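You operate a simulated robot arm through the tools that you are given. There is no shell and no other tool. Be economical: measure what you need, move in short steps, check, and stop when the job is done.

The job below is to be done with a simulated two-armed robot. You get a single attempt, and the scene is never put back.

TASK
Set the belt adjuster to the figure on the service card.
Fine: engine isolator OFF first; pull the blue lock knob, turn, push the knob in, then isolator ON. Where these are worked on the way, their far stop is far enough and under half their travel is too little: blue lock knob, engine isolator.

Only the result counts: the job must be done as asked and must still hold three seconds after the hand-in. Knocking over, shifting, dropping, spilling or breaking anything else fails it.

THE ROBOT
Two 7-joint arms with fingered hands on one trunk, on a base that drives. Base frame: it is fixed to the floor where the robot stands at the start and does not move with it; the origin is under the middle of the robot, x ahead of it, y to its left, z up. Lengths are in mm, angles in degrees, forces in N, time in s.
The left shoulder is at the start at [70, 132, 1192], the right one opposite. With the tool pointing down near the work surface each hand reaches from about 340 to 620 mm from the robot's upright axis, wherever it stands, measured 20 degrees to its own side. Places, roughly: belt adjuster [400, -400, 900]; blue lock knob [500, -300, 900]; engine isolator [500, 0, 900]; service card [700, -100, 1000]. Payload 2.3 kg a hand.
Tool frame (each hand has its own): the origin (TCP) lies between the finger pads and is the grasp point; the fingertips stand 25 mm ahead of it; z points along the fingers, y is the line along which they close. The gripper opens to 88 mm. The gripper's body begins 29 mm behind the TCP. The gripper is a hand of 3 fingers: y runs from the thumb to the fingers, the wrist lies at [-13, -97, -162] in the tool frame.
Orientation is told as [roll, pitch, yaw] about the base's x, y, z axes, in that order, counted from this pose: with the fingers straight down and the wrist toward the robot, the tool's x, y and z point along [0, 1, 0], [1, 0, 0] and [0, 0, -1] of the base frame.

THE INTERFACE
- The arms move only by the tool drive_tool. It takes "left_increments", "right_increments" or both (then of equal length, played together; a hand with none holds still); each is a list of rows, each a list of 6 numbers: the shift along the tool's x, y, z in mm, then the turn, a rotation vector about the tool's x, y, z in degrees. In form: [[x, y, z, rx, ry, rz], ...]. A call has 1 to 20 rows; each row is the pose to reach, as a shift and turn from the pose commanded when the call began, along the tool's axes at that moment. Rows are played at 5 a second. More than 50 mm and 8.6 degrees between two rows, and nothing of the call is played. A pose out of reach is approached as far as the arm can. The call stops where the force on the tool passes 40 N (or 10 N more than at its start, if that is more) or the arm is blocked; 0.2 s more then pass. In this call time passes only in rows, and 0.2 s behind the last. It gives the time, the measured TCP pose, the force on the tool (base axes), the opening and the grip force at its end, in the units of the frame above (readings bear some noise), with the torque about the TCP (base axes, N m) and any sound that the robot's microphone picked up, and new pictures: "show" is both (left out), scene, wrist or none (wrist: the cameras of the hands that moved).
- Cameras (640 x 400 px; columns grow to the right, rows downward): "scene" is now at [140.9, -49.7, 1497.6]; the picture's right is [-0.41, -0.91, 0.00], its down [-0.61, 0.27, -0.75] and it looks along [0.68, -0.31, -0.67] (base axes); focal length 248 px, centre (320, 200). "left" rides on the left gripper at [-58, -85, -99] in its tool frame; the picture's right is [-0.67, -0.35, 0.66], its down [0.69, -0.63, 0.37] and it looks along [0.28, 0.69, 0.66] (tool axes); focal length 261 px, centre (320, 200). "right" rides on the right gripper at [58, -85, -99] in its tool frame; the picture's right is [-0.67, 0.35, -0.66], its down [-0.69, -0.63, 0.37] and it looks along [-0.29, 0.69, 0.66] (tool axes); focal length 261 px, centre (320, 200).
- move_column(by): slides the trunk up (or, below 0, down) by that many mm; the arms and the scene camera ride with it, the base frame stays. It gives what a move gives, with no picture.
- drive_base(legs): drives the robot by 1 to 6 legs, each [ahead, left, turn to the left] in mm, mm and degrees, along the robot's own axes; the way and the turn of a leg run together, so that a leg with both is an arc; at most 1500 mm and 180 degrees a leg. The arms and the cameras ride along, it lands a little off, and it stops where it bumps. It gives what a move gives, and a new picture of the scene camera.
- set_fingers(index, middle, thumb_bend, thumb_turn, hand): sets how far each is bent, from 0 (flat) to 1 (curled in); at 0.3 the hand is open as for a grip, at 0.7 the pads meet at the TCP. One left out holds its place. A second passes; each finger stops where it meets its share of the squeeze, and holds until it gets a number again. It is the only way to open and close the hand. It gives what a move gives, with no picture; readings hold the bend of each and the force on the fingers (four entries, about 0 where the hand has none), thumb and palm. thumb_turn goes from beside the hand (0) to across from the fingers (1), as for a grip.
- aim_head(pan, tilt): turns the head with the scene camera to pan (to the left, within 86 degrees either way) and tilt (down, from -29 to 69), counted from straight ahead of the robot. It gives what a move gives, and a new picture of the scene camera.
- probe_pixels(camera, pixels): for up to 12 pixels [column, row] of the newest picture of that camera ("zoom" is the newest enlarged one), the place [x, y, z] in the base frame of the surface seen there, good to about 3 mm, but the place of the scene camera against the robot may be out by one fixed shift of up to 25 mm in any direction. The clock stands still meanwhile.
- inspect(camera, box): a new picture of the part [left, top, right, bottom] of that camera's present view, enlarged. The clock stands still meanwhile.
- finish_job(): hands the job in; it is judged then, once.

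Work in short steps. Measure before you move; look again where a grasp or a placing could have gone wrong, and mend it. You have 80 turns and 260 pictures in all, those below and enlarged ones among them. Open the grippers and draw the arms clear of the work before you hand the job in, unless the task says otherwise; then end with one line.

The tools are called after "Emit:" as a command line: name --argument value ..., lists and objects as JSON in quotes. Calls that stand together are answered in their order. drive_tool: Moves the arms, as the interface text tells. Its arguments: {"type":"object","properties":{"left_increments":{"type":"array","items":{"type":"array","items":{"type":"number"}}},"right_increments":{"type":"array","items":{"type":"array","items":{"type":"number"}}},"show":{"type":"string","enum":["both","scene","wrist","none"]}},"required":[]} The other tools are called the same way: move_column (by) slides the trunk up or down; set_fingers (index, middle, thumb_bend, thumb_turn, hand) moves the fingers one by one; drive_base (legs) drives the base; aim_head (pan, tilt) turns the head that bears the scene camera; probe_pixels (camera, pixels) gives the place of the surface under pixels of a picture; inspect (camera, box) takes an enlarged picture of a part of a camera's view; finish_job () hands the job in.

At the start:

```text
time_s: 0.0
left_tcp_pos: [453.6, 18.1, 1208.6]
left_orientation: [0.0, -0.1, 0.0]
left_wrist_force: [-0.5, 0.2, 0.8]
left_moment: [0.01, -0.03, 0.02]
left_finger_gap: 87.5
left_grasp_force: 0.2
left_shape: jaw
left_bend: [0.3, 0.3, 0.3, 0.98]
left_finger forces: [0.0, 0.0, 0.0, 0.1, 0.0, 0.0]
right_tcp_pos: [328.8, -311.9, 1299.3]
right_orientation: [0.0, 0.0, 0.1]
right_wrist_force: [-0.3, -0.6, -0.4]
right_moment: [-0.02, 0.0, 0.0]
right_finger_gap: 87.7
right_grasp_force: 0.1
right_shape: jaw
right_bend: [0.3, 0.3, 0.3, 0.98]
right_finger forces: [0.0, 0.0, 0.0, 0.0, 0.1, 0.0]
trunk travel left (down, up): [-750.0, 90.0]
robot x, y, heading: [3.3, 2.1, 0.2]
head pan, tilt: [-24.2, 41.8]
```

scene: 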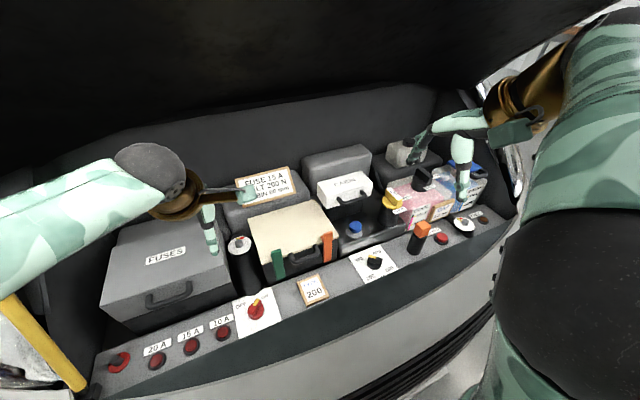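
right: 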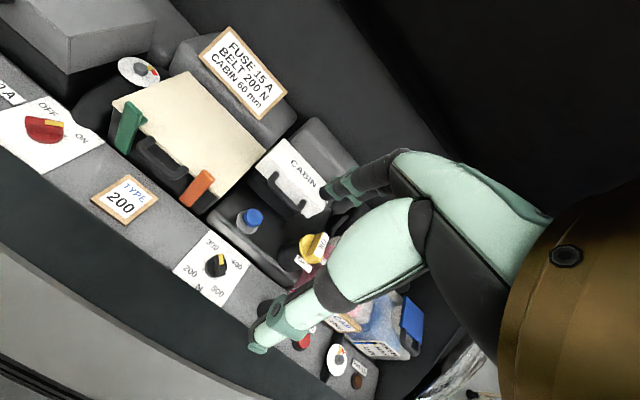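
left: 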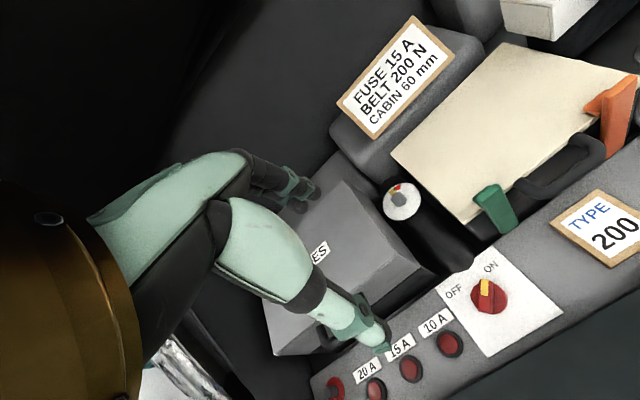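

The card reads "BELT 200 N"; I enlarge the card, the adjuster dial and the isolator to read them properly.

Emit:
inspect --camera "right" --box '[160, 190, 280, 310]'

Emit:
inspect --camera "right" --box '[190, 20, 300, 130]'

Emit:
inspect --camera "scene" --box '[200, 180, 520, 380]'

Emit:
inspect --camera "left" --box '[430, 230, 570, 360]'

```text
3.33 times, centred on (220, 250) of right
```

zoom: 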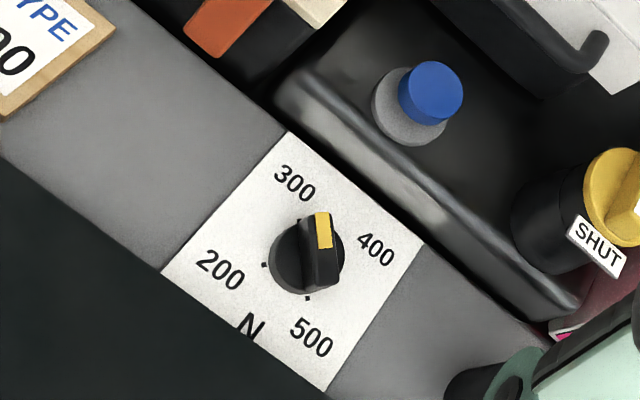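

```text
3.64 times, centred on (245, 75) of right
```

zoom: 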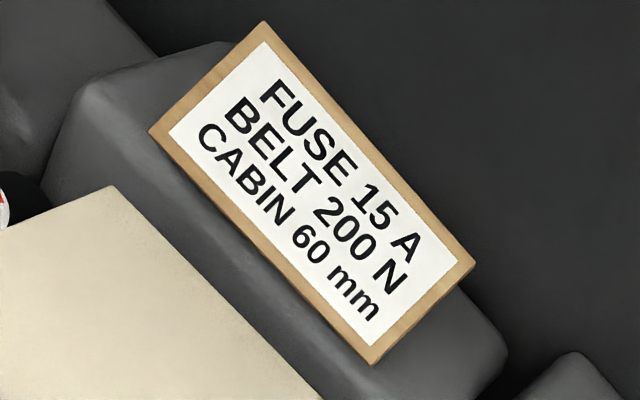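

```text
2.00 times, centred on (360, 280) of scene
```

zoom: 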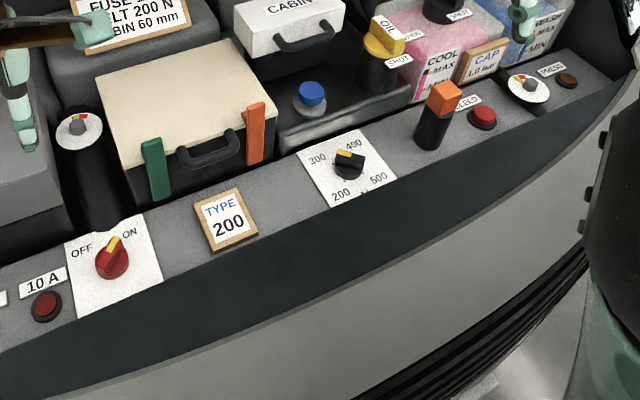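

```text
3.08 times, centred on (500, 295) of left
```

zoom: 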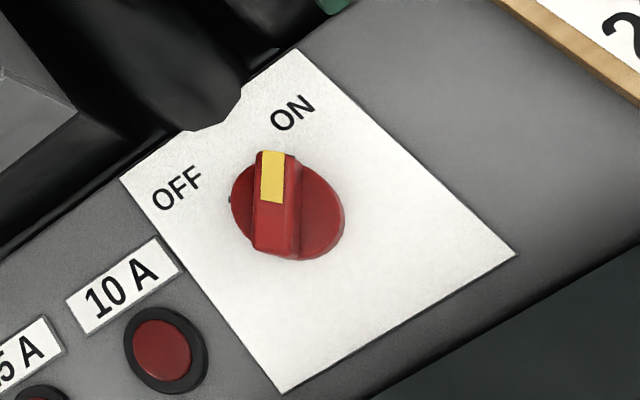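

The isolator points to ON and the adjuster to about 350; I probe the places from the wrist cameras (isolator at left (490,295), adjuster at right (217,265), blue knob (253,217)).

Emit:
probe_pixels --camera "left" --pixels '[[488, 285], [489, 305], [505, 300], [478, 298], [455, 290], [493, 267], [491, 386], [543, 304], [540, 330], [487, 315], [476, 274]]'

Emit:
probe_pixels --camera "right" --pixels '[[220, 259], [217, 274], [207, 266], [224, 270], [200, 271], [237, 260], [225, 240], [195, 275], [253, 217], [239, 223], [243, 230], [260, 240]]'

Emit:
probe_pixels --camera "scene" --pixels '[[257, 302], [255, 313], [374, 258], [373, 266], [355, 226], [422, 228], [332, 245], [313, 290], [353, 233]]'

```text
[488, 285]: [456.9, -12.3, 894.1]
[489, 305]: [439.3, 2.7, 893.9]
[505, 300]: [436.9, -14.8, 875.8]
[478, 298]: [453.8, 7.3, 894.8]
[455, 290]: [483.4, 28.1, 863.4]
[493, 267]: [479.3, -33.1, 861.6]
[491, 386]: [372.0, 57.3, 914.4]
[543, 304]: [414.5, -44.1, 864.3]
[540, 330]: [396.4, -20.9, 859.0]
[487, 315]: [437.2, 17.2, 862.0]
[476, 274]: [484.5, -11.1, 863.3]
```

```text
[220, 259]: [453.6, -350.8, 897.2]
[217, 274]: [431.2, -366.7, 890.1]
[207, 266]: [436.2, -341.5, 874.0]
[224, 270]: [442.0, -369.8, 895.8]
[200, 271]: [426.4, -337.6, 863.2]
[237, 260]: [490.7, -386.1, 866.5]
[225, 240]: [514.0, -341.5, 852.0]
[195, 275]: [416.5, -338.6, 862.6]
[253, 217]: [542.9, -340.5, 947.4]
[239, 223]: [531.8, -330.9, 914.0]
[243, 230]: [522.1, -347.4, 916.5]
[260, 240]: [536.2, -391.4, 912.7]
```

```text
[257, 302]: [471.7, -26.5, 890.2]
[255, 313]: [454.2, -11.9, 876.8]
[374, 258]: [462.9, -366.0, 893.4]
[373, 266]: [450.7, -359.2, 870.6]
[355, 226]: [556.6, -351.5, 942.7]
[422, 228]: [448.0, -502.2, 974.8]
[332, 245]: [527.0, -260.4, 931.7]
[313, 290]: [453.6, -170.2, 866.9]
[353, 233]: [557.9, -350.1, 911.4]
```

Isolator bar centre is about (447,-2,894), pointing -40° for ON, OFF about +40°. I bring the left hand above it with yaw +50 so the fingers straddle the bar.

Emit:
drive_tool --left_increments '[[-4, -1, 35, 0, 0, -8.3], [-8, -2, 70, 0, 0, -16.6], [-12, -3, 105, 0, 0, -25], [-16, -5, 140, 0, 0, -33.3], [-20, -6, 175, 0, 0, -41.6], [-20, -7, 208, 0, 0, -50]]'

Emit:
inspect --camera "right" --box '[150, 150, 310, 310]'

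```text
time_s: 1.4
left_tcp_pos: [448.0, -1.5, 999.1]
left_orientation: [0.1, -0.1, 50.1]
left_wrist_force: [-0.2, -0.2, 0.3]
left_moment: [0.0, -0.01, -0.02]
left_finger_gap: 87.9
left_grasp_force: 0.1
left_shape: jaw
left_bend: [0.3, 0.3, 0.3, 0.98]
left_finger forces: [0.0, 0.1, 0.1, 0.0, 0.1, 0.1]
right_tcp_pos: [329.2, -312.6, 1298.5]
right_orientation: [0.0, 0.1, 0.0]
right_wrist_force: [0.0, -0.7, -0.9]
right_moment: [-0.03, 0.01, -0.01]
right_finger_gap: 87.5
right_grasp_force: 0.0
right_shape: jaw
right_bend: [0.3, 0.3, 0.3, 0.98]
right_finger forces: [0.0, 0.1, 0.0, 0.0, 0.1, 0.0]
trunk travel left (down, up): [-750.0, 90.0]
robot x, y, heading: [1.5, 0.4, -0.0]
head pan, tilt: [-24.2, 41.8]
```

scene: 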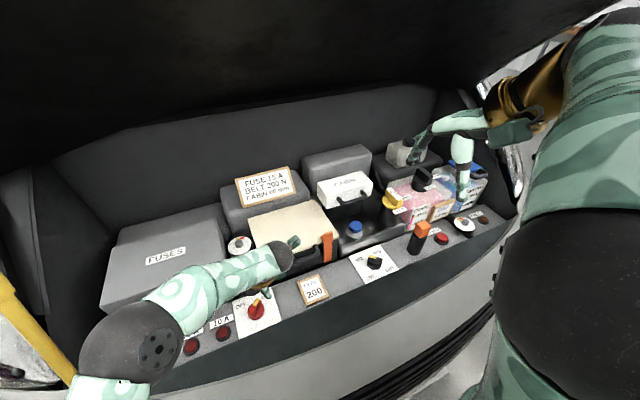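
left: 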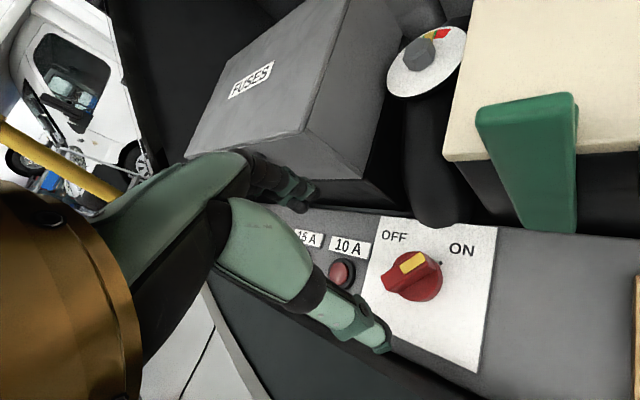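

```text
2.50 times, centred on (230, 230) of right
```

zoom: 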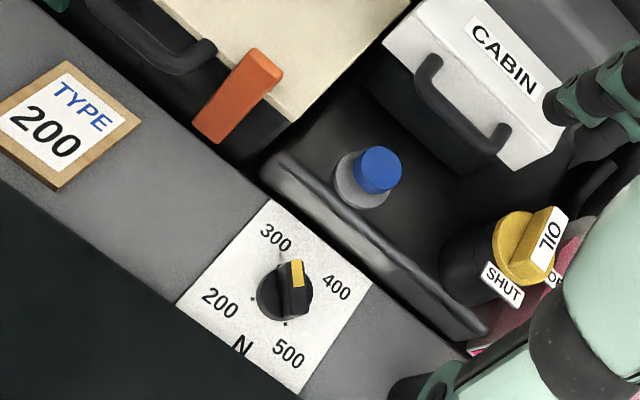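

I enlarge the isolator in the left view to see the bar's shape.

Emit:
inspect --camera "left" --box '[365, 220, 495, 320]'

Emit:
probe_pixels --camera "left" --pixels '[[402, 270], [424, 257], [413, 263], [395, 283], [436, 266], [416, 299], [441, 262], [383, 262], [392, 279], [432, 290], [440, 285], [415, 272]]'

Emit:
probe_pixels --camera "right" --pixels '[[223, 257], [223, 264], [221, 274], [202, 250], [225, 249], [212, 245], [240, 253], [208, 271], [222, 275], [230, 271], [214, 270], [225, 275]]'

```text
4.00 times, centred on (430, 270) of left
```

zoom: 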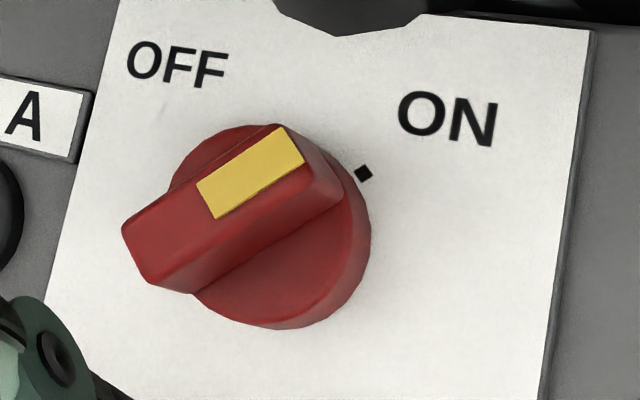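

```text
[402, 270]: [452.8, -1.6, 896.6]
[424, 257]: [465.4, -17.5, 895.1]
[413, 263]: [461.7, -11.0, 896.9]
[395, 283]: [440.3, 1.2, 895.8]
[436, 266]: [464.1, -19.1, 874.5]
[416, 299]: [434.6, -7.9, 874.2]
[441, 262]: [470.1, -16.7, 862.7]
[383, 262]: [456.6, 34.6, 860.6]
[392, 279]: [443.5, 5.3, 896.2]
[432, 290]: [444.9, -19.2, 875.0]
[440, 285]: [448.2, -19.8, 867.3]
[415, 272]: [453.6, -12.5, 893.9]
```

```text
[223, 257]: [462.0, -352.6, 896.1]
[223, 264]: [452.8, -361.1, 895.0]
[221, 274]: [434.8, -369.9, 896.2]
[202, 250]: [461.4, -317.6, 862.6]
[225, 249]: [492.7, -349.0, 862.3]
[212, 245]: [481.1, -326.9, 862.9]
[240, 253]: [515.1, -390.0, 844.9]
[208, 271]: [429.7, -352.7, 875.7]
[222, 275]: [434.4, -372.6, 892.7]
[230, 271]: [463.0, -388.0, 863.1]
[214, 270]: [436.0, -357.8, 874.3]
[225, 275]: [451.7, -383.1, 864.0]
```

Bar centre ≈(452,-5), top 896, disc 875. A round dial post sits close behind the plate; I probe it and pre-close the fingers partly before descending.

Emit:
probe_pixels --camera "left" --pixels '[[425, 70], [400, 80], [450, 40], [430, 150], [430, 215], [410, 150], [450, 190], [525, 110], [525, 200], [565, 180], [340, 272], [300, 190]]'

Emit:
set_fingers --hand "left" --index 0.48 --middle 0.48 --thumb_bend 0.48

```text
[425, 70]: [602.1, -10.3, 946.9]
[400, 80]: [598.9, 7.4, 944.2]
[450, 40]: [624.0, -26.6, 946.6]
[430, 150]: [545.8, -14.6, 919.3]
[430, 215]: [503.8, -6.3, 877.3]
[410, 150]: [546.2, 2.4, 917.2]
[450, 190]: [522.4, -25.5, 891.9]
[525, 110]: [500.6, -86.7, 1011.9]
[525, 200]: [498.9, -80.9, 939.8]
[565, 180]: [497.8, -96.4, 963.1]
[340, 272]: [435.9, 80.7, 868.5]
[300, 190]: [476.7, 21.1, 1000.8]
```

```text
time_s: 2.4
left_tcp_pos: [447.8, -0.8, 1000.8]
left_orientation: [-0.1, 0.1, 50.1]
left_wrist_force: [-0.5, 1.0, -0.6]
left_moment: [0.03, 0.0, 0.02]
left_finger_gap: 46.7
left_grasp_force: 0.2
left_shape: fingers
left_bend: [0.48, 0.48, 0.48, 0.98]
left_finger forces: [0.0, 0.0, 0.1, 0.0, 0.1, 0.0]
right_tcp_pos: [328.4, -311.9, 1299.6]
right_orientation: [0.0, 0.0, 0.0]
right_wrist_force: [0.3, -0.2, -0.6]
right_moment: [0.04, 0.02, -0.02]
right_finger_gap: 87.7
right_grasp_force: 0.0
right_shape: jaw
right_bend: [0.3, 0.3, 0.3, 0.98]
right_finger forces: [0.0, 0.0, 0.1, 0.0, 0.0, 0.1]
trunk travel left (down, up): [-750.0, 90.0]
robot x, y, heading: [-1.4, -2.5, 0.1]
head pan, tilt: [-24.2, 41.8]
```

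Clear enough (green clip ~90 mm away). I descend over the bar to z≈903.

Emit:
drive_tool --left_increments '[[-5.3, 0, 35, 0, 0, 0], [-5.3, 0, 65, 0, 0, 0], [-5.3, 0, 85, 0, 0, 0], [-5.3, 0, 98, 0, 0, 0]]' --show "wrist"

Emit:
inspect --camera "left" --box '[320, 240, 480, 400]'

```text
time_s: 3.4
left_tcp_pos: [451.2, -6.0, 901.0]
left_orientation: [0.0, 0.0, 49.9]
left_wrist_force: [-0.4, 0.4, 1.2]
left_moment: [0.0, -0.02, 0.01]
left_finger_gap: 46.6
left_grasp_force: 0.1
left_shape: fingers
left_bend: [0.48, 0.48, 0.48, 0.98]
left_finger forces: [0.0, 0.1, 0.0, 0.0, 0.1, 0.1]
right_tcp_pos: [329.7, -311.7, 1298.4]
right_orientation: [0.0, 0.0, 0.0]
right_wrist_force: [0.8, 0.4, -0.1]
right_moment: [0.0, 0.04, 0.02]
right_finger_gap: 87.7
right_grasp_force: 0.1
right_shape: jaw
right_bend: [0.3, 0.3, 0.3, 0.98]
right_finger forces: [0.0, 0.1, 0.1, 0.1, 0.1, 0.0]
trunk travel left (down, up): [-750.0, 90.0]
robot x, y, heading: [0.8, 1.8, -0.2]
head pan, tilt: [-24.2, 41.8]
```

left: 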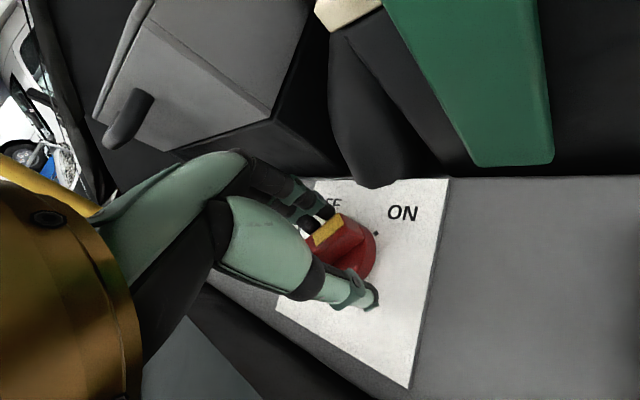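

```text
2.50 times, centred on (400, 320) of left
```

zoom: 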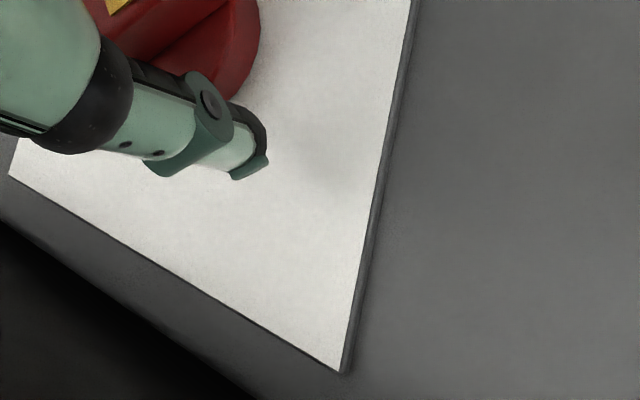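

The bar lies between fingers and thumb; I close the left hand on it.

Emit:
set_fingers --hand "left" --index 0.72 --middle 0.72 --thumb_bend 0.72

Emit:
inspect --camera "left" --box '[270, 170, 430, 310]'

```text
time_s: 4.4
left_tcp_pos: [452.7, -1.9, 903.9]
left_orientation: [-0.2, 0.0, 50.1]
left_wrist_force: [13.3, 11.3, 17.9]
left_moment: [0.56, -0.47, -0.03]
left_finger_gap: 19.3
left_grasp_force: 20.5
left_shape: fingers
left_bend: [0.57, 0.57, 0.64, 0.96]
left_finger forces: [11.3, 21.3, 0.0, 0.0, 7.6, 0.0]
right_tcp_pos: [330.1, -308.8, 1300.3]
right_orientation: [-0.2, 0.1, -0.1]
right_wrist_force: [-0.1, 0.1, -0.4]
right_moment: [0.01, -0.03, -0.02]
right_finger_gap: 87.4
right_grasp_force: 0.1
right_shape: jaw
right_bend: [0.3, 0.3, 0.3, 0.98]
right_finger forces: [0.0, 0.0, 0.0, 0.1, 0.0, 0.0]
trunk travel left (down, up): [-750.0, 90.0]
robot x, y, heading: [3.5, -1.9, 0.1]
head pan, tilt: [-24.2, 41.8]
```

```text
2.86 times, centred on (350, 240) of left
```

zoom: 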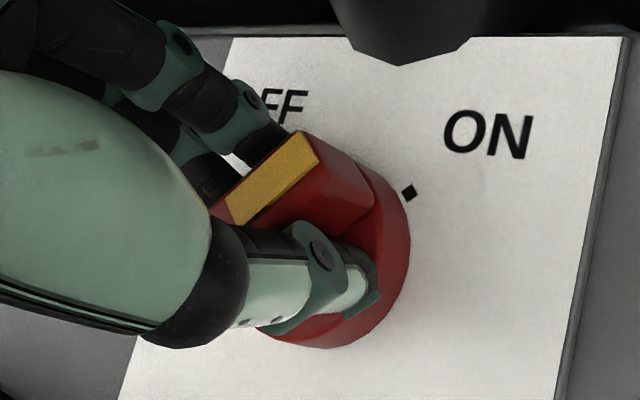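

Gripped, with the bar about 4 mm toward the fingers. I shift 3.5 mm that way and turn CCW 40° about the pivot.

Emit:
drive_tool --left_increments '[[0, 3.5, 0, 0, 0, 0], [0, 3.5, 0, 0, 0, -8], [0, 3.5, 0, 0, 0, -16], [0, 3.5, 0, 0, 0, -24], [0, 3.5, 0, 0, 0, -32], [0, 3.5, 0, 0, 0, -40]]' --show "wrist"

Emit:
inspect --camera "left" --box '[240, 130, 460, 330]'

```text
time_s: 5.8
left_tcp_pos: [407.0, 16.9, 911.6]
left_orientation: [-0.1, -0.1, 90.4]
left_wrist_force: [-0.9, -0.5, 0.7]
left_moment: [0.0, -0.05, -0.01]
left_finger_gap: 0.0
left_grasp_force: 0.1
left_shape: fingers
left_bend: [0.72, 0.72, 0.71, 0.97]
left_finger forces: [0.0, 0.0, 0.0, 0.0, 0.1, 0.0]
left hand out of reach, approached as far as the arm can: row 3, 4, 5, 6
right_tcp_pos: [329.3, -311.0, 1299.0]
right_orientation: [0.0, 0.0, 0.1]
right_wrist_force: [0.2, -0.5, 0.5]
right_moment: [-0.03, 0.02, -0.02]
right_finger_gap: 87.7
right_grasp_force: 0.0
right_shape: jaw
right_bend: [0.3, 0.3, 0.3, 0.98]
right_finger forces: [0.0, 0.0, 0.0, 0.0, 0.0, 0.0]
trunk travel left (down, up): [-750.0, 90.0]
robot x, y, heading: [-1.3, 3.0, -0.0]
head pan, tilt: [-24.2, 41.8]
```

left: 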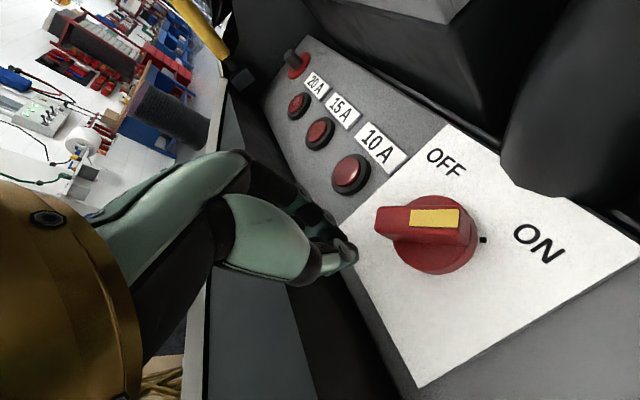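

```text
2.00 times, centred on (350, 230) of left
```

zoom: 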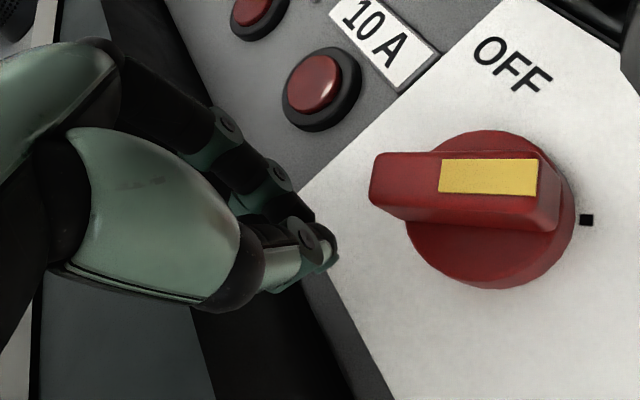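

The left arm ran out of reach past yaw ~66 and slipped off; isolator still ON. I lift clear, open, and swing the left hand round to negative yaw to see what it can reach.

Emit:
drive_tool --left_increments '[[0, 0, -45, 0, 0, 0], [0, 0, -90, 0, 0, 8], [0, -3, -110, 0, 0, 16], [-10, -8, -110, 0, 0, 24], [-20, -12, -110, 0, 0, 32], [-30, -16, -110, 0, 0, 40], [-45, -20, -110, 0, 0, 48], [-45, -20, -110, 0, 0, 56], [-45, -20, -110, 0, 0, 64], [-45, -20, -110, 0, 0, 72], [-45, -20, -110, 0, 0, 80], [-45, -20, -110, 0, 0, 88], [-45, -20, -110, 0, 0, 96], [-45, -20, -110, 0, 0, 104], [-45, -20, -110, 0, 0, 112], [-45, -20, -110, 0, 0, 120], [-45, -20, -110, 0, 0, 128], [-45, -20, -110, 0, 0, 136], [-45, -20, -110, 0, 0, 144], [-45, -20, -110, 0, 0, 152]]' --show "none"

Emit:
set_fingers --hand "left" --index 0.48 --middle 0.48 --thumb_bend 0.48

```text
time_s: 10.0
left_tcp_pos: [453.1, -6.4, 1022.4]
left_orientation: [-0.2, 0.0, -62.1]
left_wrist_force: [0.2, 0.1, 0.6]
left_moment: [-0.01, -0.01, 0.0]
left_finger_gap: 0.0
left_grasp_force: 0.1
left_shape: fingers
left_bend: [0.72, 0.72, 0.71, 0.97]
left_finger forces: [0.1, 0.0, 0.0, 0.0, 0.1, 0.0]
right_tcp_pos: [328.3, -311.2, 1298.7]
right_orientation: [0.0, 0.0, -0.1]
right_wrist_force: [-1.1, 0.7, -0.3]
right_moment: [-0.03, 0.0, 0.0]
right_finger_gap: 87.7
right_grasp_force: 0.0
right_shape: jaw
right_bend: [0.3, 0.3, 0.3, 0.98]
right_finger forces: [0.0, 0.0, 0.0, 0.1, 0.1, 0.0]
trunk travel left (down, up): [-750.0, 90.0]
robot x, y, heading: [0.8, 0.4, -0.1]
head pan, tilt: [-24.2, 41.8]
```

```text
time_s: 11.0
left_tcp_pos: [453.2, -6.1, 1022.8]
left_orientation: [0.0, -0.1, -62.1]
left_wrist_force: [-0.1, 0.2, -0.5]
left_moment: [0.0, -0.01, 0.01]
left_finger_gap: 45.5
left_grasp_force: 0.1
left_shape: fingers
left_bend: [0.48, 0.48, 0.48, 0.97]
left_finger forces: [0.0, 0.1, 0.0, 0.1, 0.0, 0.0]
right_tcp_pos: [329.9, -312.6, 1298.6]
right_orientation: [0.0, 0.0, 0.0]
right_wrist_force: [0.4, -0.3, 0.1]
right_moment: [0.03, 0.0, 0.03]
right_finger_gap: 87.6
right_grasp_force: 0.1
right_shape: jaw
right_bend: [0.3, 0.3, 0.3, 0.98]
right_finger forces: [0.0, 0.0, 0.0, 0.1, 0.0, 0.0]
trunk travel left (down, up): [-750.0, 90.0]
robot x, y, heading: [-2.1, 2.6, 0.1]
head pan, tilt: [-24.2, 41.8]
```

Reached yaw -62 without trouble; I continue to -132 in the air to test reach.

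Emit:
drive_tool --left_increments '[[0, 0, 0, 0, 0, 8], [0, 0, 0, 0, 0, 16], [0, 0, 0, 0, 0, 24], [0, 0, 0, 0, 0, 32], [0, 0, 0, 0, 0, 40], [0, 0, 0, 0, 0, 48], [0, 0, 0, 0, 0, 56], [0, 0, 0, 0, 0, 64], [0, 0, 0, 0, 0, 70]]' --show "both"

```text
time_s: 13.0
left_tcp_pos: [427.8, 26.8, 1024.7]
left_orientation: [-0.1, 0.0, -132.1]
left_wrist_force: [0.2, -1.0, -0.5]
left_moment: [-0.01, 0.04, 0.0]
left_finger_gap: 45.6
left_grasp_force: 0.0
left_shape: fingers
left_bend: [0.48, 0.48, 0.48, 0.97]
left_finger forces: [0.1, 0.0, 0.0, 0.0, 0.1, 0.0]
left hand out of reach, approached as far as the arm can: row 7, 8, 9
right_tcp_pos: [329.6, -311.9, 1297.9]
right_orientation: [0.1, 0.0, 0.0]
right_wrist_force: [-0.4, 0.3, -0.1]
right_moment: [0.01, 0.01, 0.02]
right_finger_gap: 87.4
right_grasp_force: 0.0
right_shape: jaw
right_bend: [0.3, 0.3, 0.3, 0.98]
right_finger forces: [0.1, 0.1, 0.0, 0.1, 0.0, 0.0]
trunk travel left (down, up): [-750.0, 90.0]
robot x, y, heading: [0.3, -1.5, -0.1]
head pan, tilt: [-24.2, 41.8]
```

scene: 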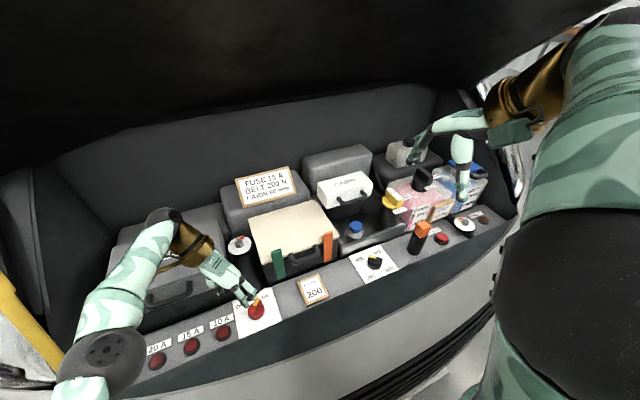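
left: 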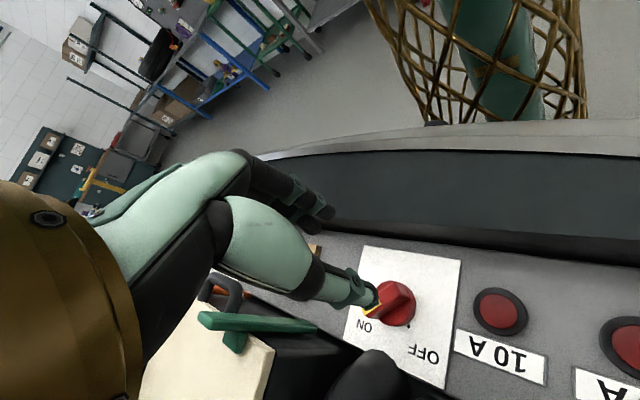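

The limit is plain distance (~425 mm from shoulder to wrist). Turning the base 30° right swings the left shoulder closer; I lift the hand first, then turn.

Emit:
drive_tool --left_increments '[[0, 0, -30, 0, 0, -8], [0, 0, -60, 0, 0, -16], [0, 0, -80, 0, 0, -24], [0, 0, -80, 0, 0, -32]]' --show "none"

Emit:
drive_base --legs '[[0, 0, -30]]'

```text
time_s: 14.0
left_tcp_pos: [427.8, 27.3, 1106.1]
left_orientation: [0.0, -0.1, -99.9]
left_wrist_force: [-0.4, 0.1, 0.4]
left_moment: [-0.01, -0.01, 0.0]
left_finger_gap: 45.5
left_grasp_force: 0.0
left_shape: fingers
left_bend: [0.48, 0.48, 0.48, 0.97]
left_finger forces: [0.0, 0.0, 0.1, 0.0, 0.1, 0.0]
right_tcp_pos: [327.9, -310.9, 1297.8]
right_orientation: [0.1, 0.0, 0.0]
right_wrist_force: [-0.3, 0.2, -0.1]
right_moment: [0.02, -0.01, 0.01]
right_finger_gap: 87.4
right_grasp_force: 0.1
right_shape: jaw
right_bend: [0.3, 0.3, 0.3, 0.98]
right_finger forces: [0.1, 0.0, 0.1, 0.0, 0.0, 0.1]
trunk travel left (down, up): [-750.0, 90.0]
robot x, y, heading: [1.0, -2.4, 0.1]
head pan, tilt: [-24.2, 41.8]
```

```text
time_s: 15.9
left_tcp_pos: [384.7, -187.1, 1105.1]
left_orientation: [0.0, -0.1, -129.6]
left_wrist_force: [-0.1, 0.3, 0.1]
left_moment: [0.0, -0.01, 0.01]
left_finger_gap: 45.4
left_grasp_force: 0.1
left_shape: fingers
left_bend: [0.48, 0.48, 0.48, 0.97]
left_finger forces: [0.0, 0.0, 0.1, 0.0, 0.1, 0.0]
right_tcp_pos: [131.1, -434.3, 1298.7]
right_orientation: [0.0, 0.0, -29.7]
right_wrist_force: [-0.2, -0.1, 0.0]
right_moment: [0.03, 0.01, -0.05]
right_finger_gap: 87.8
right_grasp_force: 0.0
right_shape: jaw
right_bend: [0.3, 0.3, 0.3, 0.98]
right_finger forces: [0.0, 0.0, 0.0, 0.0, 0.0, 0.0]
trunk travel left (down, up): [-750.0, 90.0]
robot x, y, heading: [1.2, -0.3, -29.9]
head pan, tilt: [-24.2, 41.8]
```

scene: 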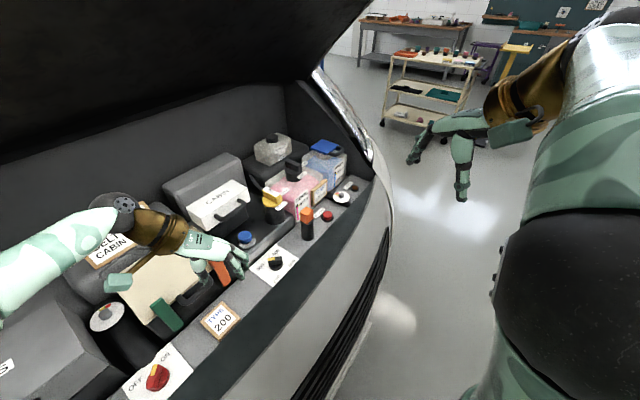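

Base at -30°. I bring the left hand over the isolator at yaw -132, staying high above the clips.

Emit:
drive_tool --left_increments '[[-15, -42, 0, 0, 0, 1], [-30, -85, 0, 0, 0, 2], [-45, -128, 0, 0, 0, 2.4], [-57, -165, 0, 0, 0, 2.4], [-64.8, -183.8, 15, 0, 0, 2.4], [-64.8, -183.8, 60, 0, 0, 2.4], [-64.8, -183.8, 95, 0, 0, 2.4]]' --show "wrist"

Emit:
inspect --camera "left" --box '[300, 220, 500, 400]'

```text
time_s: 17.5
left_tcp_pos: [450.8, -4.5, 1008.7]
left_orientation: [0.1, 0.0, -132.0]
left_wrist_force: [-0.3, 0.0, -0.4]
left_moment: [-0.01, -0.01, 0.0]
left_finger_gap: 45.8
left_grasp_force: 0.1
left_shape: fingers
left_bend: [0.48, 0.48, 0.48, 0.97]
left_finger forces: [0.0, 0.0, 0.0, 0.0, 0.0, 0.0]
right_tcp_pos: [132.7, -435.7, 1298.5]
right_orientation: [-0.1, -0.1, -29.7]
right_wrist_force: [0.2, -0.2, -0.3]
right_moment: [-0.01, -0.02, 0.01]
right_finger_gap: 87.4
right_grasp_force: 0.0
right_shape: jaw
right_bend: [0.3, 0.3, 0.3, 0.98]
right_finger forces: [0.0, 0.1, 0.0, 0.1, 0.0, 0.0]
trunk travel left (down, up): [-750.0, 90.0]
robot x, y, heading: [-0.0, 1.7, -29.7]
head pan, tilt: [-24.2, 41.8]
```

left: 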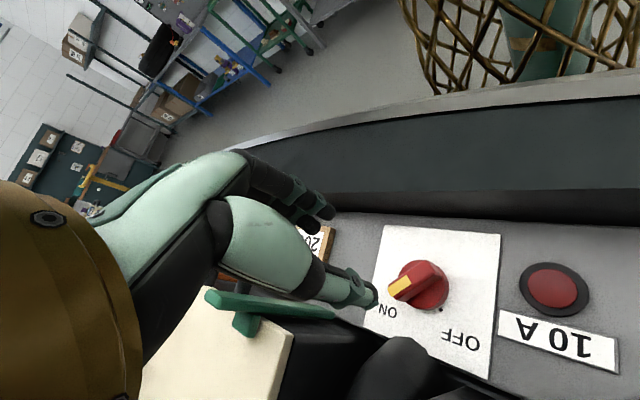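

```text
2.22 times, centred on (400, 310) of left
```

zoom: 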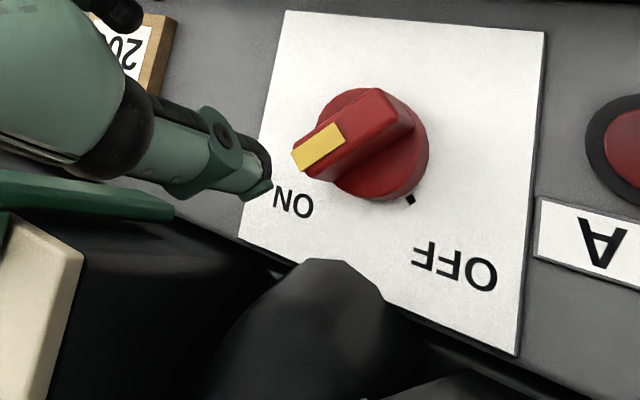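

I probe the bar's top corners from this view to fix its centre and angle.

Emit:
probe_pixels --camera "zoom" --pixels '[[300, 155], [322, 174], [372, 95], [402, 124], [350, 135], [335, 120], [365, 155], [415, 160], [372, 195], [410, 199], [343, 100], [300, 340]]'

```text
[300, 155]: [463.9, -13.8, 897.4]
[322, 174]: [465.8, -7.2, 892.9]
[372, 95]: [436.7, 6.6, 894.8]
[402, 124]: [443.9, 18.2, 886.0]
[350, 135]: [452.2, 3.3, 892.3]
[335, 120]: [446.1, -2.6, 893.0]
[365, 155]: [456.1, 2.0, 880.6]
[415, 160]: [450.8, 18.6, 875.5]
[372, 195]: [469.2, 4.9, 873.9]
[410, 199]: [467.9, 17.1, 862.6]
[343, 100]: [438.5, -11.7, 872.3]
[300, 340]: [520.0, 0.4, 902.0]
```

Pivot ≈(453,-2). I centre on it and descend to z≈904, then close.

Emit:
drive_tool --left_increments '[[0, -3, 35, 0, 0, 0], [0, -3, 70, 0, 0, 0], [0, -3, 90, 0, 0, 0], [0, -3, 104.5, 0, 0, 0]]' --show "wrist"

Emit:
set_fingers --hand "left" --index 0.72 --middle 0.72 --thumb_bend 0.72

Emit:
inspect --camera "left" --box '[260, 180, 460, 360]'

```text
time_s: 18.5
left_tcp_pos: [443.2, -4.5, 911.1]
left_orientation: [0.6, 0.5, -132.2]
left_wrist_force: [-16.7, -2.5, 24.6]
left_moment: [1.23, -3.42, 0.43]
left_finger_gap: 45.5
left_grasp_force: 0.0
left_shape: fingers
left_bend: [0.48, 0.48, 0.48, 0.97]
left_finger forces: [0.0, 0.0, 0.0, 0.0, 0.1, 0.1]
right_tcp_pos: [116.2, -436.5, 1299.4]
right_orientation: [0.5, -0.5, -29.7]
right_wrist_force: [-0.9, 1.3, -0.6]
right_moment: [0.01, 0.02, 0.04]
right_finger_gap: 87.8
right_grasp_force: 0.1
right_shape: jaw
right_bend: [0.3, 0.3, 0.3, 0.98]
right_finger forces: [0.0, 0.0, 0.0, 0.0, 0.1, 0.0]
trunk travel left (down, up): [-750.0, 90.0]
robot x, y, heading: [-0.6, 1.8, -29.7]
head pan, tilt: [-24.2, 41.8]
```

left: 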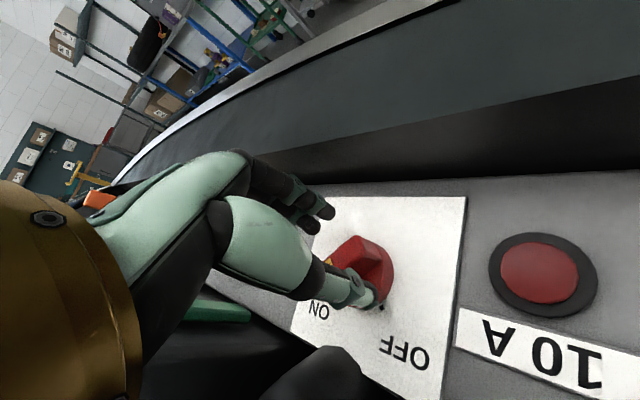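

```text
time_s: 19.5
left_tcp_pos: [442.2, -5.7, 910.3]
left_orientation: [0.5, 0.5, -132.2]
left_wrist_force: [-19.8, -4.2, 19.1]
left_moment: [1.39, -4.13, 0.54]
left_finger_gap: 8.9
left_grasp_force: 5.6
left_shape: fingers
left_bend: [0.71, 0.72, 0.62, 0.96]
left_finger forces: [3.4, 0.5, 0.0, 0.1, 8.1, 0.1]
right_tcp_pos: [116.4, -437.7, 1298.7]
right_orientation: [0.5, -0.6, -29.7]
right_wrist_force: [-0.6, -0.1, 0.0]
right_moment: [-0.02, 0.0, -0.01]
right_finger_gap: 87.6
right_grasp_force: 0.0
right_shape: jaw
right_bend: [0.3, 0.3, 0.3, 0.98]
right_finger forces: [0.0, 0.0, 0.0, 0.0, 0.1, 0.0]
trunk travel left (down, up): [-750.0, 90.0]
robot x, y, heading: [8.0, -0.7, -29.9]
head pan, tilt: [-24.2, 41.8]
```

```text
2.22 times, centred on (360, 270) of left
```

zoom: 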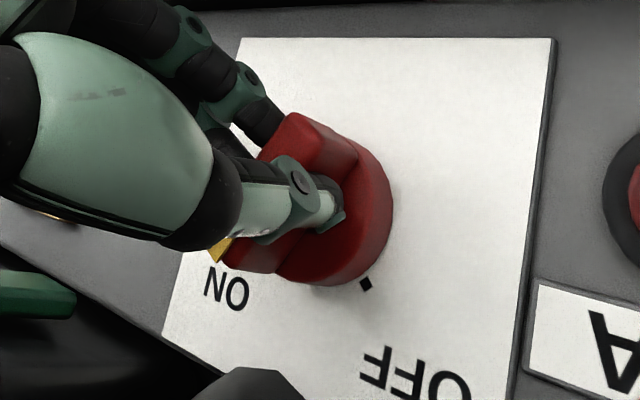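

The palm side is being pushed back (-20 N in x): the back of the hand meets the fuse box, so this orientation is no good. I open and lift straight off; next I'll push the bar's rear end with closed fingers from the free front side instead.

Emit:
set_fingers --hand "left" --index 0.48 --middle 0.48 --thumb_bend 0.48

Emit:
drive_tool --left_increments '[[0, 0, -20, 0, 0, 0], [0, 0, -50, 0, 0, 0], [0, 0, -90, 0, 0, 0], [0, 0, -130, 0, 0, 0]]' --show "both"

```text
time_s: 20.5
left_tcp_pos: [442.0, -4.1, 911.1]
left_orientation: [0.5, 0.6, -132.1]
left_wrist_force: [-24.8, -4.2, 13.4]
left_moment: [0.92, -3.46, 0.65]
left_finger_gap: 45.6
left_grasp_force: 0.0
left_shape: fingers
left_bend: [0.48, 0.48, 0.48, 0.97]
left_finger forces: [0.1, 0.0, 0.0, 0.0, 0.0, 0.0]
right_tcp_pos: [116.1, -436.5, 1299.5]
right_orientation: [0.5, -0.6, -29.6]
right_wrist_force: [-0.3, 0.0, -0.6]
right_moment: [-0.03, -0.01, -0.02]
right_finger_gap: 87.6
right_grasp_force: 0.1
right_shape: jaw
right_bend: [0.3, 0.3, 0.3, 0.98]
right_finger forces: [0.0, 0.0, 0.0, 0.0, 0.0, 0.0]
trunk travel left (down, up): [-750.0, 90.0]
robot x, y, heading: [-0.9, -1.3, -29.7]
head pan, tilt: [-24.2, 41.8]
```

```text
time_s: 21.5
left_tcp_pos: [453.8, -3.7, 1037.4]
left_orientation: [-0.1, 0.0, -131.9]
left_wrist_force: [0.7, -0.1, -0.1]
left_moment: [0.0, -0.03, 0.0]
left_finger_gap: 45.6
left_grasp_force: 0.0
left_shape: fingers
left_bend: [0.48, 0.48, 0.48, 0.97]
left_finger forces: [0.0, 0.1, 0.0, 0.2, 0.1, 0.1]
right_tcp_pos: [130.4, -434.8, 1298.0]
right_orientation: [0.0, -0.1, -29.7]
right_wrist_force: [0.0, 0.4, -0.1]
right_moment: [-0.01, -0.01, 0.02]
right_finger_gap: 87.9
right_grasp_force: 0.2
right_shape: jaw
right_bend: [0.3, 0.3, 0.3, 0.98]
right_finger forces: [0.1, 0.0, 0.0, 0.1, 0.0, 0.0]
trunk travel left (down, up): [-750.0, 90.0]
robot x, y, heading: [1.0, -3.7, -29.6]
head pan, tilt: [-24.2, 41.8]
```

scene: 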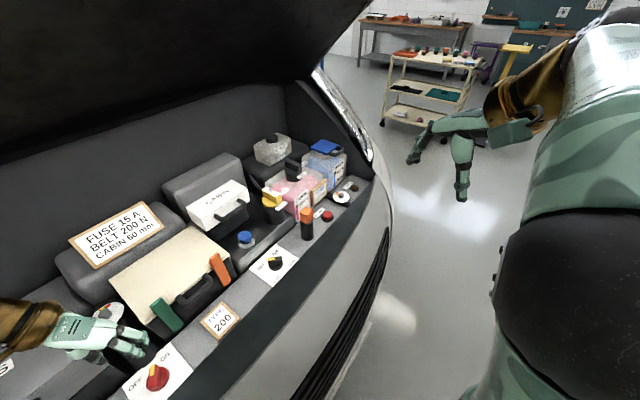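
left: 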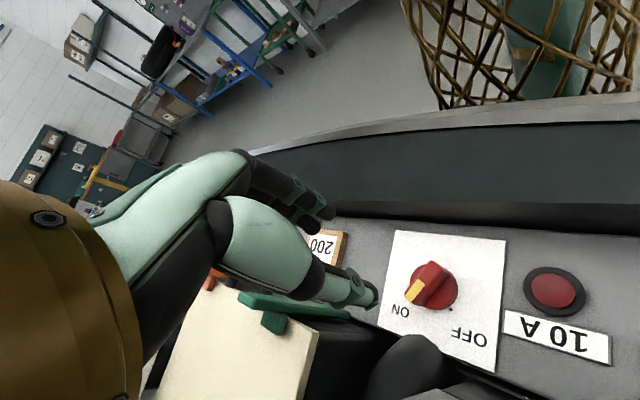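

The hand is free and the robot stands straight again; the isolator bar seems to have moved a little. I swing the left hand back to yaw about -90 and look.

Emit:
drive_tool --left_increments '[[0, 0, 0, 0, 0, -8], [0, 0, 0, 0, 0, -16], [0, 0, 0, 0, 0, -24], [0, 0, 0, 0, 0, -32], [0, 0, 0, 0, 0, -42]]' --show "none"

Emit:
inspect --camera "left" --box '[320, 200, 540, 380]'

Emit:
drive_tool --left_increments '[[0, 0, 0, 0, 0, -2]]' --show "wrist"

```text
refused: row 5 steps farther than a row can; nothing moved
```

```text
2.22 times, centred on (430, 290) of left
```

zoom: 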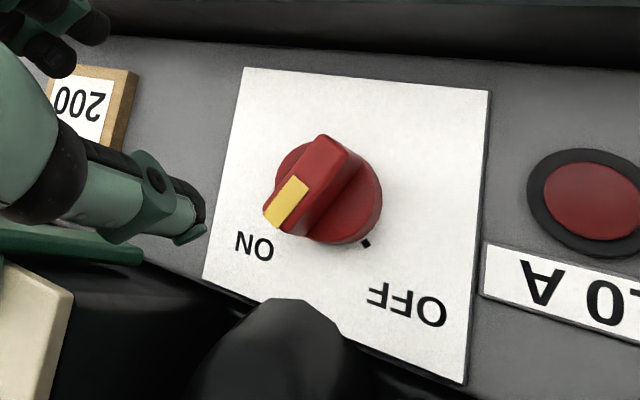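

```text
time_s: 21.9
left_tcp_pos: [452.4, -3.3, 1037.1]
left_orientation: [0.0, -0.1, -130.0]
left_wrist_force: [-0.7, 0.7, 0.0]
left_moment: [-0.02, 0.02, -0.03]
left_finger_gap: 45.6
left_grasp_force: 0.0
left_shape: fingers
left_bend: [0.48, 0.48, 0.48, 0.97]
left_finger forces: [0.0, 0.0, 0.0, 0.0, 0.1, 0.1]
right_tcp_pos: [130.5, -434.9, 1299.2]
right_orientation: [0.0, 0.1, -29.6]
right_wrist_force: [0.8, 0.4, -0.6]
right_moment: [0.02, -0.01, 0.01]
right_finger_gap: 87.4
right_grasp_force: 0.1
right_shape: jaw
right_bend: [0.3, 0.3, 0.3, 0.98]
right_finger forces: [0.0, 0.0, 0.0, 0.1, 0.0, 0.0]
trunk travel left (down, up): [-750.0, 90.0]
robot x, y, heading: [3.5, -1.1, -29.6]
head pan, tilt: [-24.2, 41.8]
```

left: 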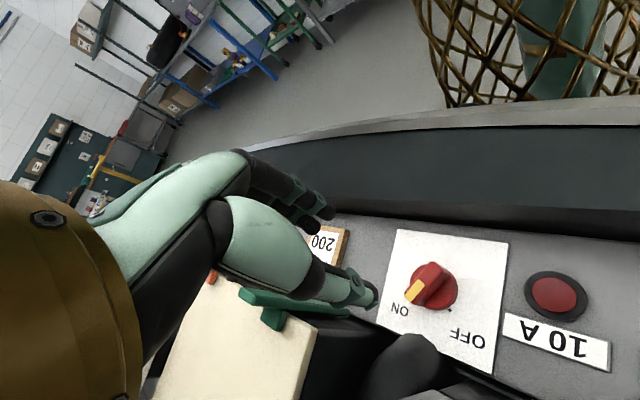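

The collision turned the bar ~20° toward OFF and it stayed. At yaw -90 closing the fingers will align it further, with the wrist clear of the fuse box; I swing there.

Emit:
drive_tool --left_increments '[[0, 0, 0, 0, 0, -8], [0, 0, 0, 0, 0, -16], [0, 0, 0, 0, 0, -24], [0, 0, 0, 0, 0, -32], [0, 0, 0, 0, 0, -38]]' --show "wrist"

Emit:
aim_head --pan 40 --tilt 50

```text
time_s: 23.1
left_tcp_pos: [452.8, -2.6, 1036.0]
left_orientation: [0.1, -0.1, -91.9]
left_wrist_force: [0.3, 0.6, 0.2]
left_moment: [0.01, 0.04, -0.01]
left_finger_gap: 45.6
left_grasp_force: 0.2
left_shape: fingers
left_bend: [0.48, 0.48, 0.48, 0.97]
left_finger forces: [0.0, 0.0, 0.0, 0.0, 0.0, 0.0]
right_tcp_pos: [130.9, -434.2, 1299.1]
right_orientation: [0.0, 0.0, -29.7]
right_wrist_force: [0.1, 0.0, -0.7]
right_moment: [0.03, -0.01, -0.01]
right_finger_gap: 87.6
right_grasp_force: 0.0
right_shape: jaw
right_bend: [0.3, 0.3, 0.3, 0.98]
right_finger forces: [0.1, 0.0, 0.1, 0.0, 0.0, 0.1]
trunk travel left (down, up): [-750.0, 90.0]
robot x, y, heading: [3.7, -3.1, -29.5]
head pan, tilt: [-24.2, 41.8]
```

left: 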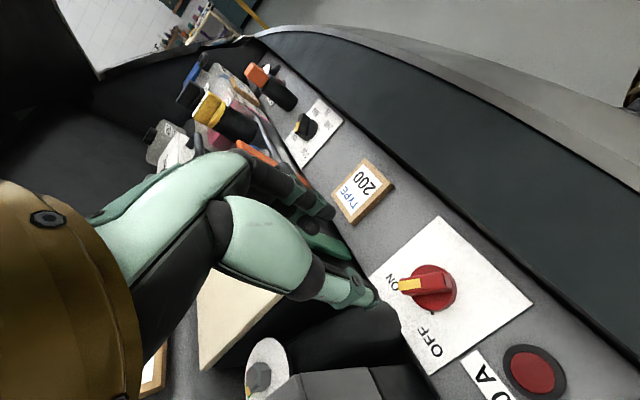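

```text
time_s: 24.4
left_tcp_pos: [454.1, -3.2, 1035.4]
left_orientation: [0.1, 0.0, -92.1]
left_wrist_force: [-0.2, 0.1, 0.3]
left_moment: [-0.01, -0.02, 0.01]
left_finger_gap: 45.5
left_grasp_force: 0.0
left_shape: fingers
left_bend: [0.48, 0.48, 0.48, 0.97]
left_finger forces: [0.0, 0.0, 0.0, 0.1, 0.1, 0.0]
right_tcp_pos: [130.6, -433.2, 1300.0]
right_orientation: [0.0, 0.1, -29.7]
right_wrist_force: [-0.9, 0.1, 0.5]
right_moment: [-0.01, 0.03, 0.01]
right_finger_gap: 87.6
right_grasp_force: 0.0
right_shape: jaw
right_bend: [0.3, 0.3, 0.3, 0.98]
right_finger forces: [0.0, 0.1, 0.0, 0.0, 0.1, 0.0]
trunk travel left (down, up): [-750.0, 90.0]
robot x, y, heading: [1.2, 2.3, -29.5]
head pan, tilt: [40.0, 50.0]
```

scene: 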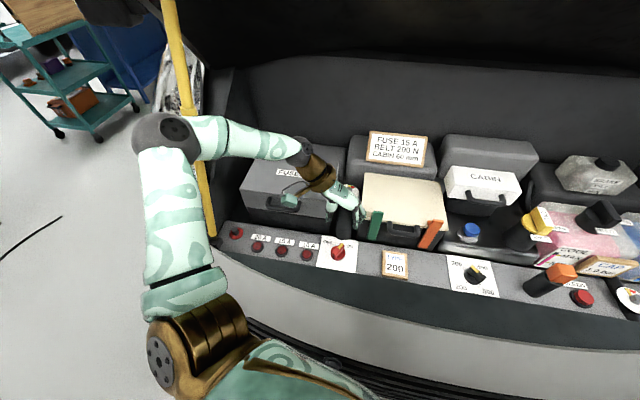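

I check where the fuse box front and top lie.

Emit:
probe_pixels --camera "scene" --pixels '[[250, 187], [260, 192], [320, 212], [300, 210], [265, 205], [337, 253], [281, 220]]'

Emit:
inspect --camera "scene" --box '[230, 130, 430, 280]'

Emit:
probe_pixels --camera "left" --pixels '[[300, 385], [350, 380], [265, 360], [380, 335], [410, 285], [445, 283], [425, 284], [432, 305], [433, 312]]'

```text
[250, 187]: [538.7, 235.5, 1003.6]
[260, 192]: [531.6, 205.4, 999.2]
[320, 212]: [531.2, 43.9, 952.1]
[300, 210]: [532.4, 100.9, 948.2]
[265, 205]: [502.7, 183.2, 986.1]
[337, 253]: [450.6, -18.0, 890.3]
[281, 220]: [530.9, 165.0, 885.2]
```

```text
2.67 times, centred on (330, 205) of scene
```

zoom: 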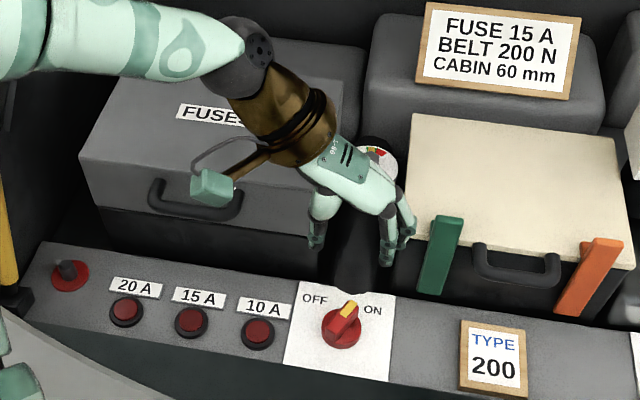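

```text
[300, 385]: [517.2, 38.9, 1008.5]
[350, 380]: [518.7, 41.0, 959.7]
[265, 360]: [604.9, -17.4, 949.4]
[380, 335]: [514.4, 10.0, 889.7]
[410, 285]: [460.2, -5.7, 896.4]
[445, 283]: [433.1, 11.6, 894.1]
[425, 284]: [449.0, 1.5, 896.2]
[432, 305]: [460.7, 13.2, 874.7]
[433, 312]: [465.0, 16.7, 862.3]
```

Fuse box front is at x≈518, so yaw about -102 stays clear. I centre on (452,0) and descend to z≈904.

Emit:
drive_tool --left_increments '[[-1, -2, 40, 0, 0, 5], [-1.5, -3, 85, 0, 0, 10], [-1.5, -3, 115, 0, 0, 10], [-1.5, -3, 131, 0, 0, 10]]' --show "wrist"

Emit:
inspect --camera "left" --box '[260, 180, 460, 360]'

```text
time_s: 25.4
left_tcp_pos: [452.8, 1.4, 905.0]
left_orientation: [0.2, 0.0, -102.0]
left_wrist_force: [0.2, -0.6, 0.2]
left_moment: [0.0, 0.02, 0.02]
left_finger_gap: 45.6
left_grasp_force: 0.1
left_shape: fingers
left_bend: [0.48, 0.48, 0.48, 0.97]
left_finger forces: [0.0, 0.1, 0.1, 0.0, 0.0, 0.0]
right_tcp_pos: [130.2, -434.8, 1299.1]
right_orientation: [-0.1, 0.0, -29.7]
right_wrist_force: [0.1, 0.0, -0.1]
right_moment: [0.01, -0.02, 0.02]
right_finger_gap: 87.9
right_grasp_force: 0.1
right_shape: jaw
right_bend: [0.3, 0.3, 0.3, 0.98]
right_finger forces: [0.0, 0.0, 0.0, 0.0, 0.0, 0.0]
trunk travel left (down, up): [-750.0, 90.0]
robot x, y, heading: [-0.4, 0.7, -29.7]
head pan, tilt: [40.0, 50.0]
```

left: 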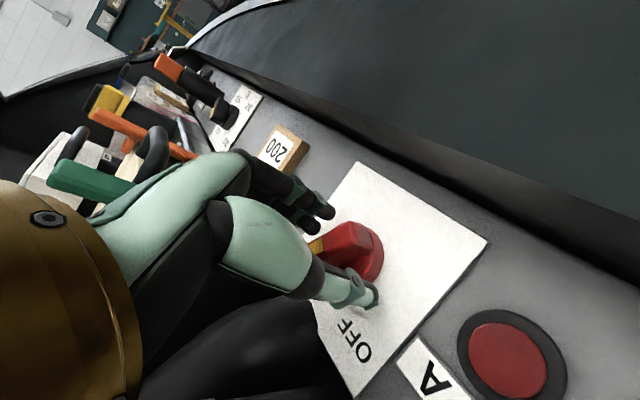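

```text
2.22 times, centred on (360, 270) of left
```

zoom: 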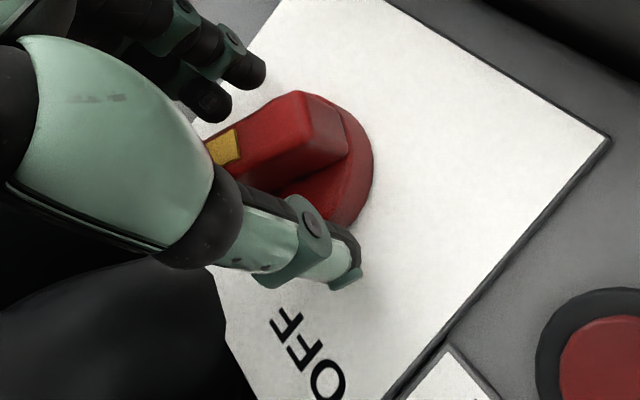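

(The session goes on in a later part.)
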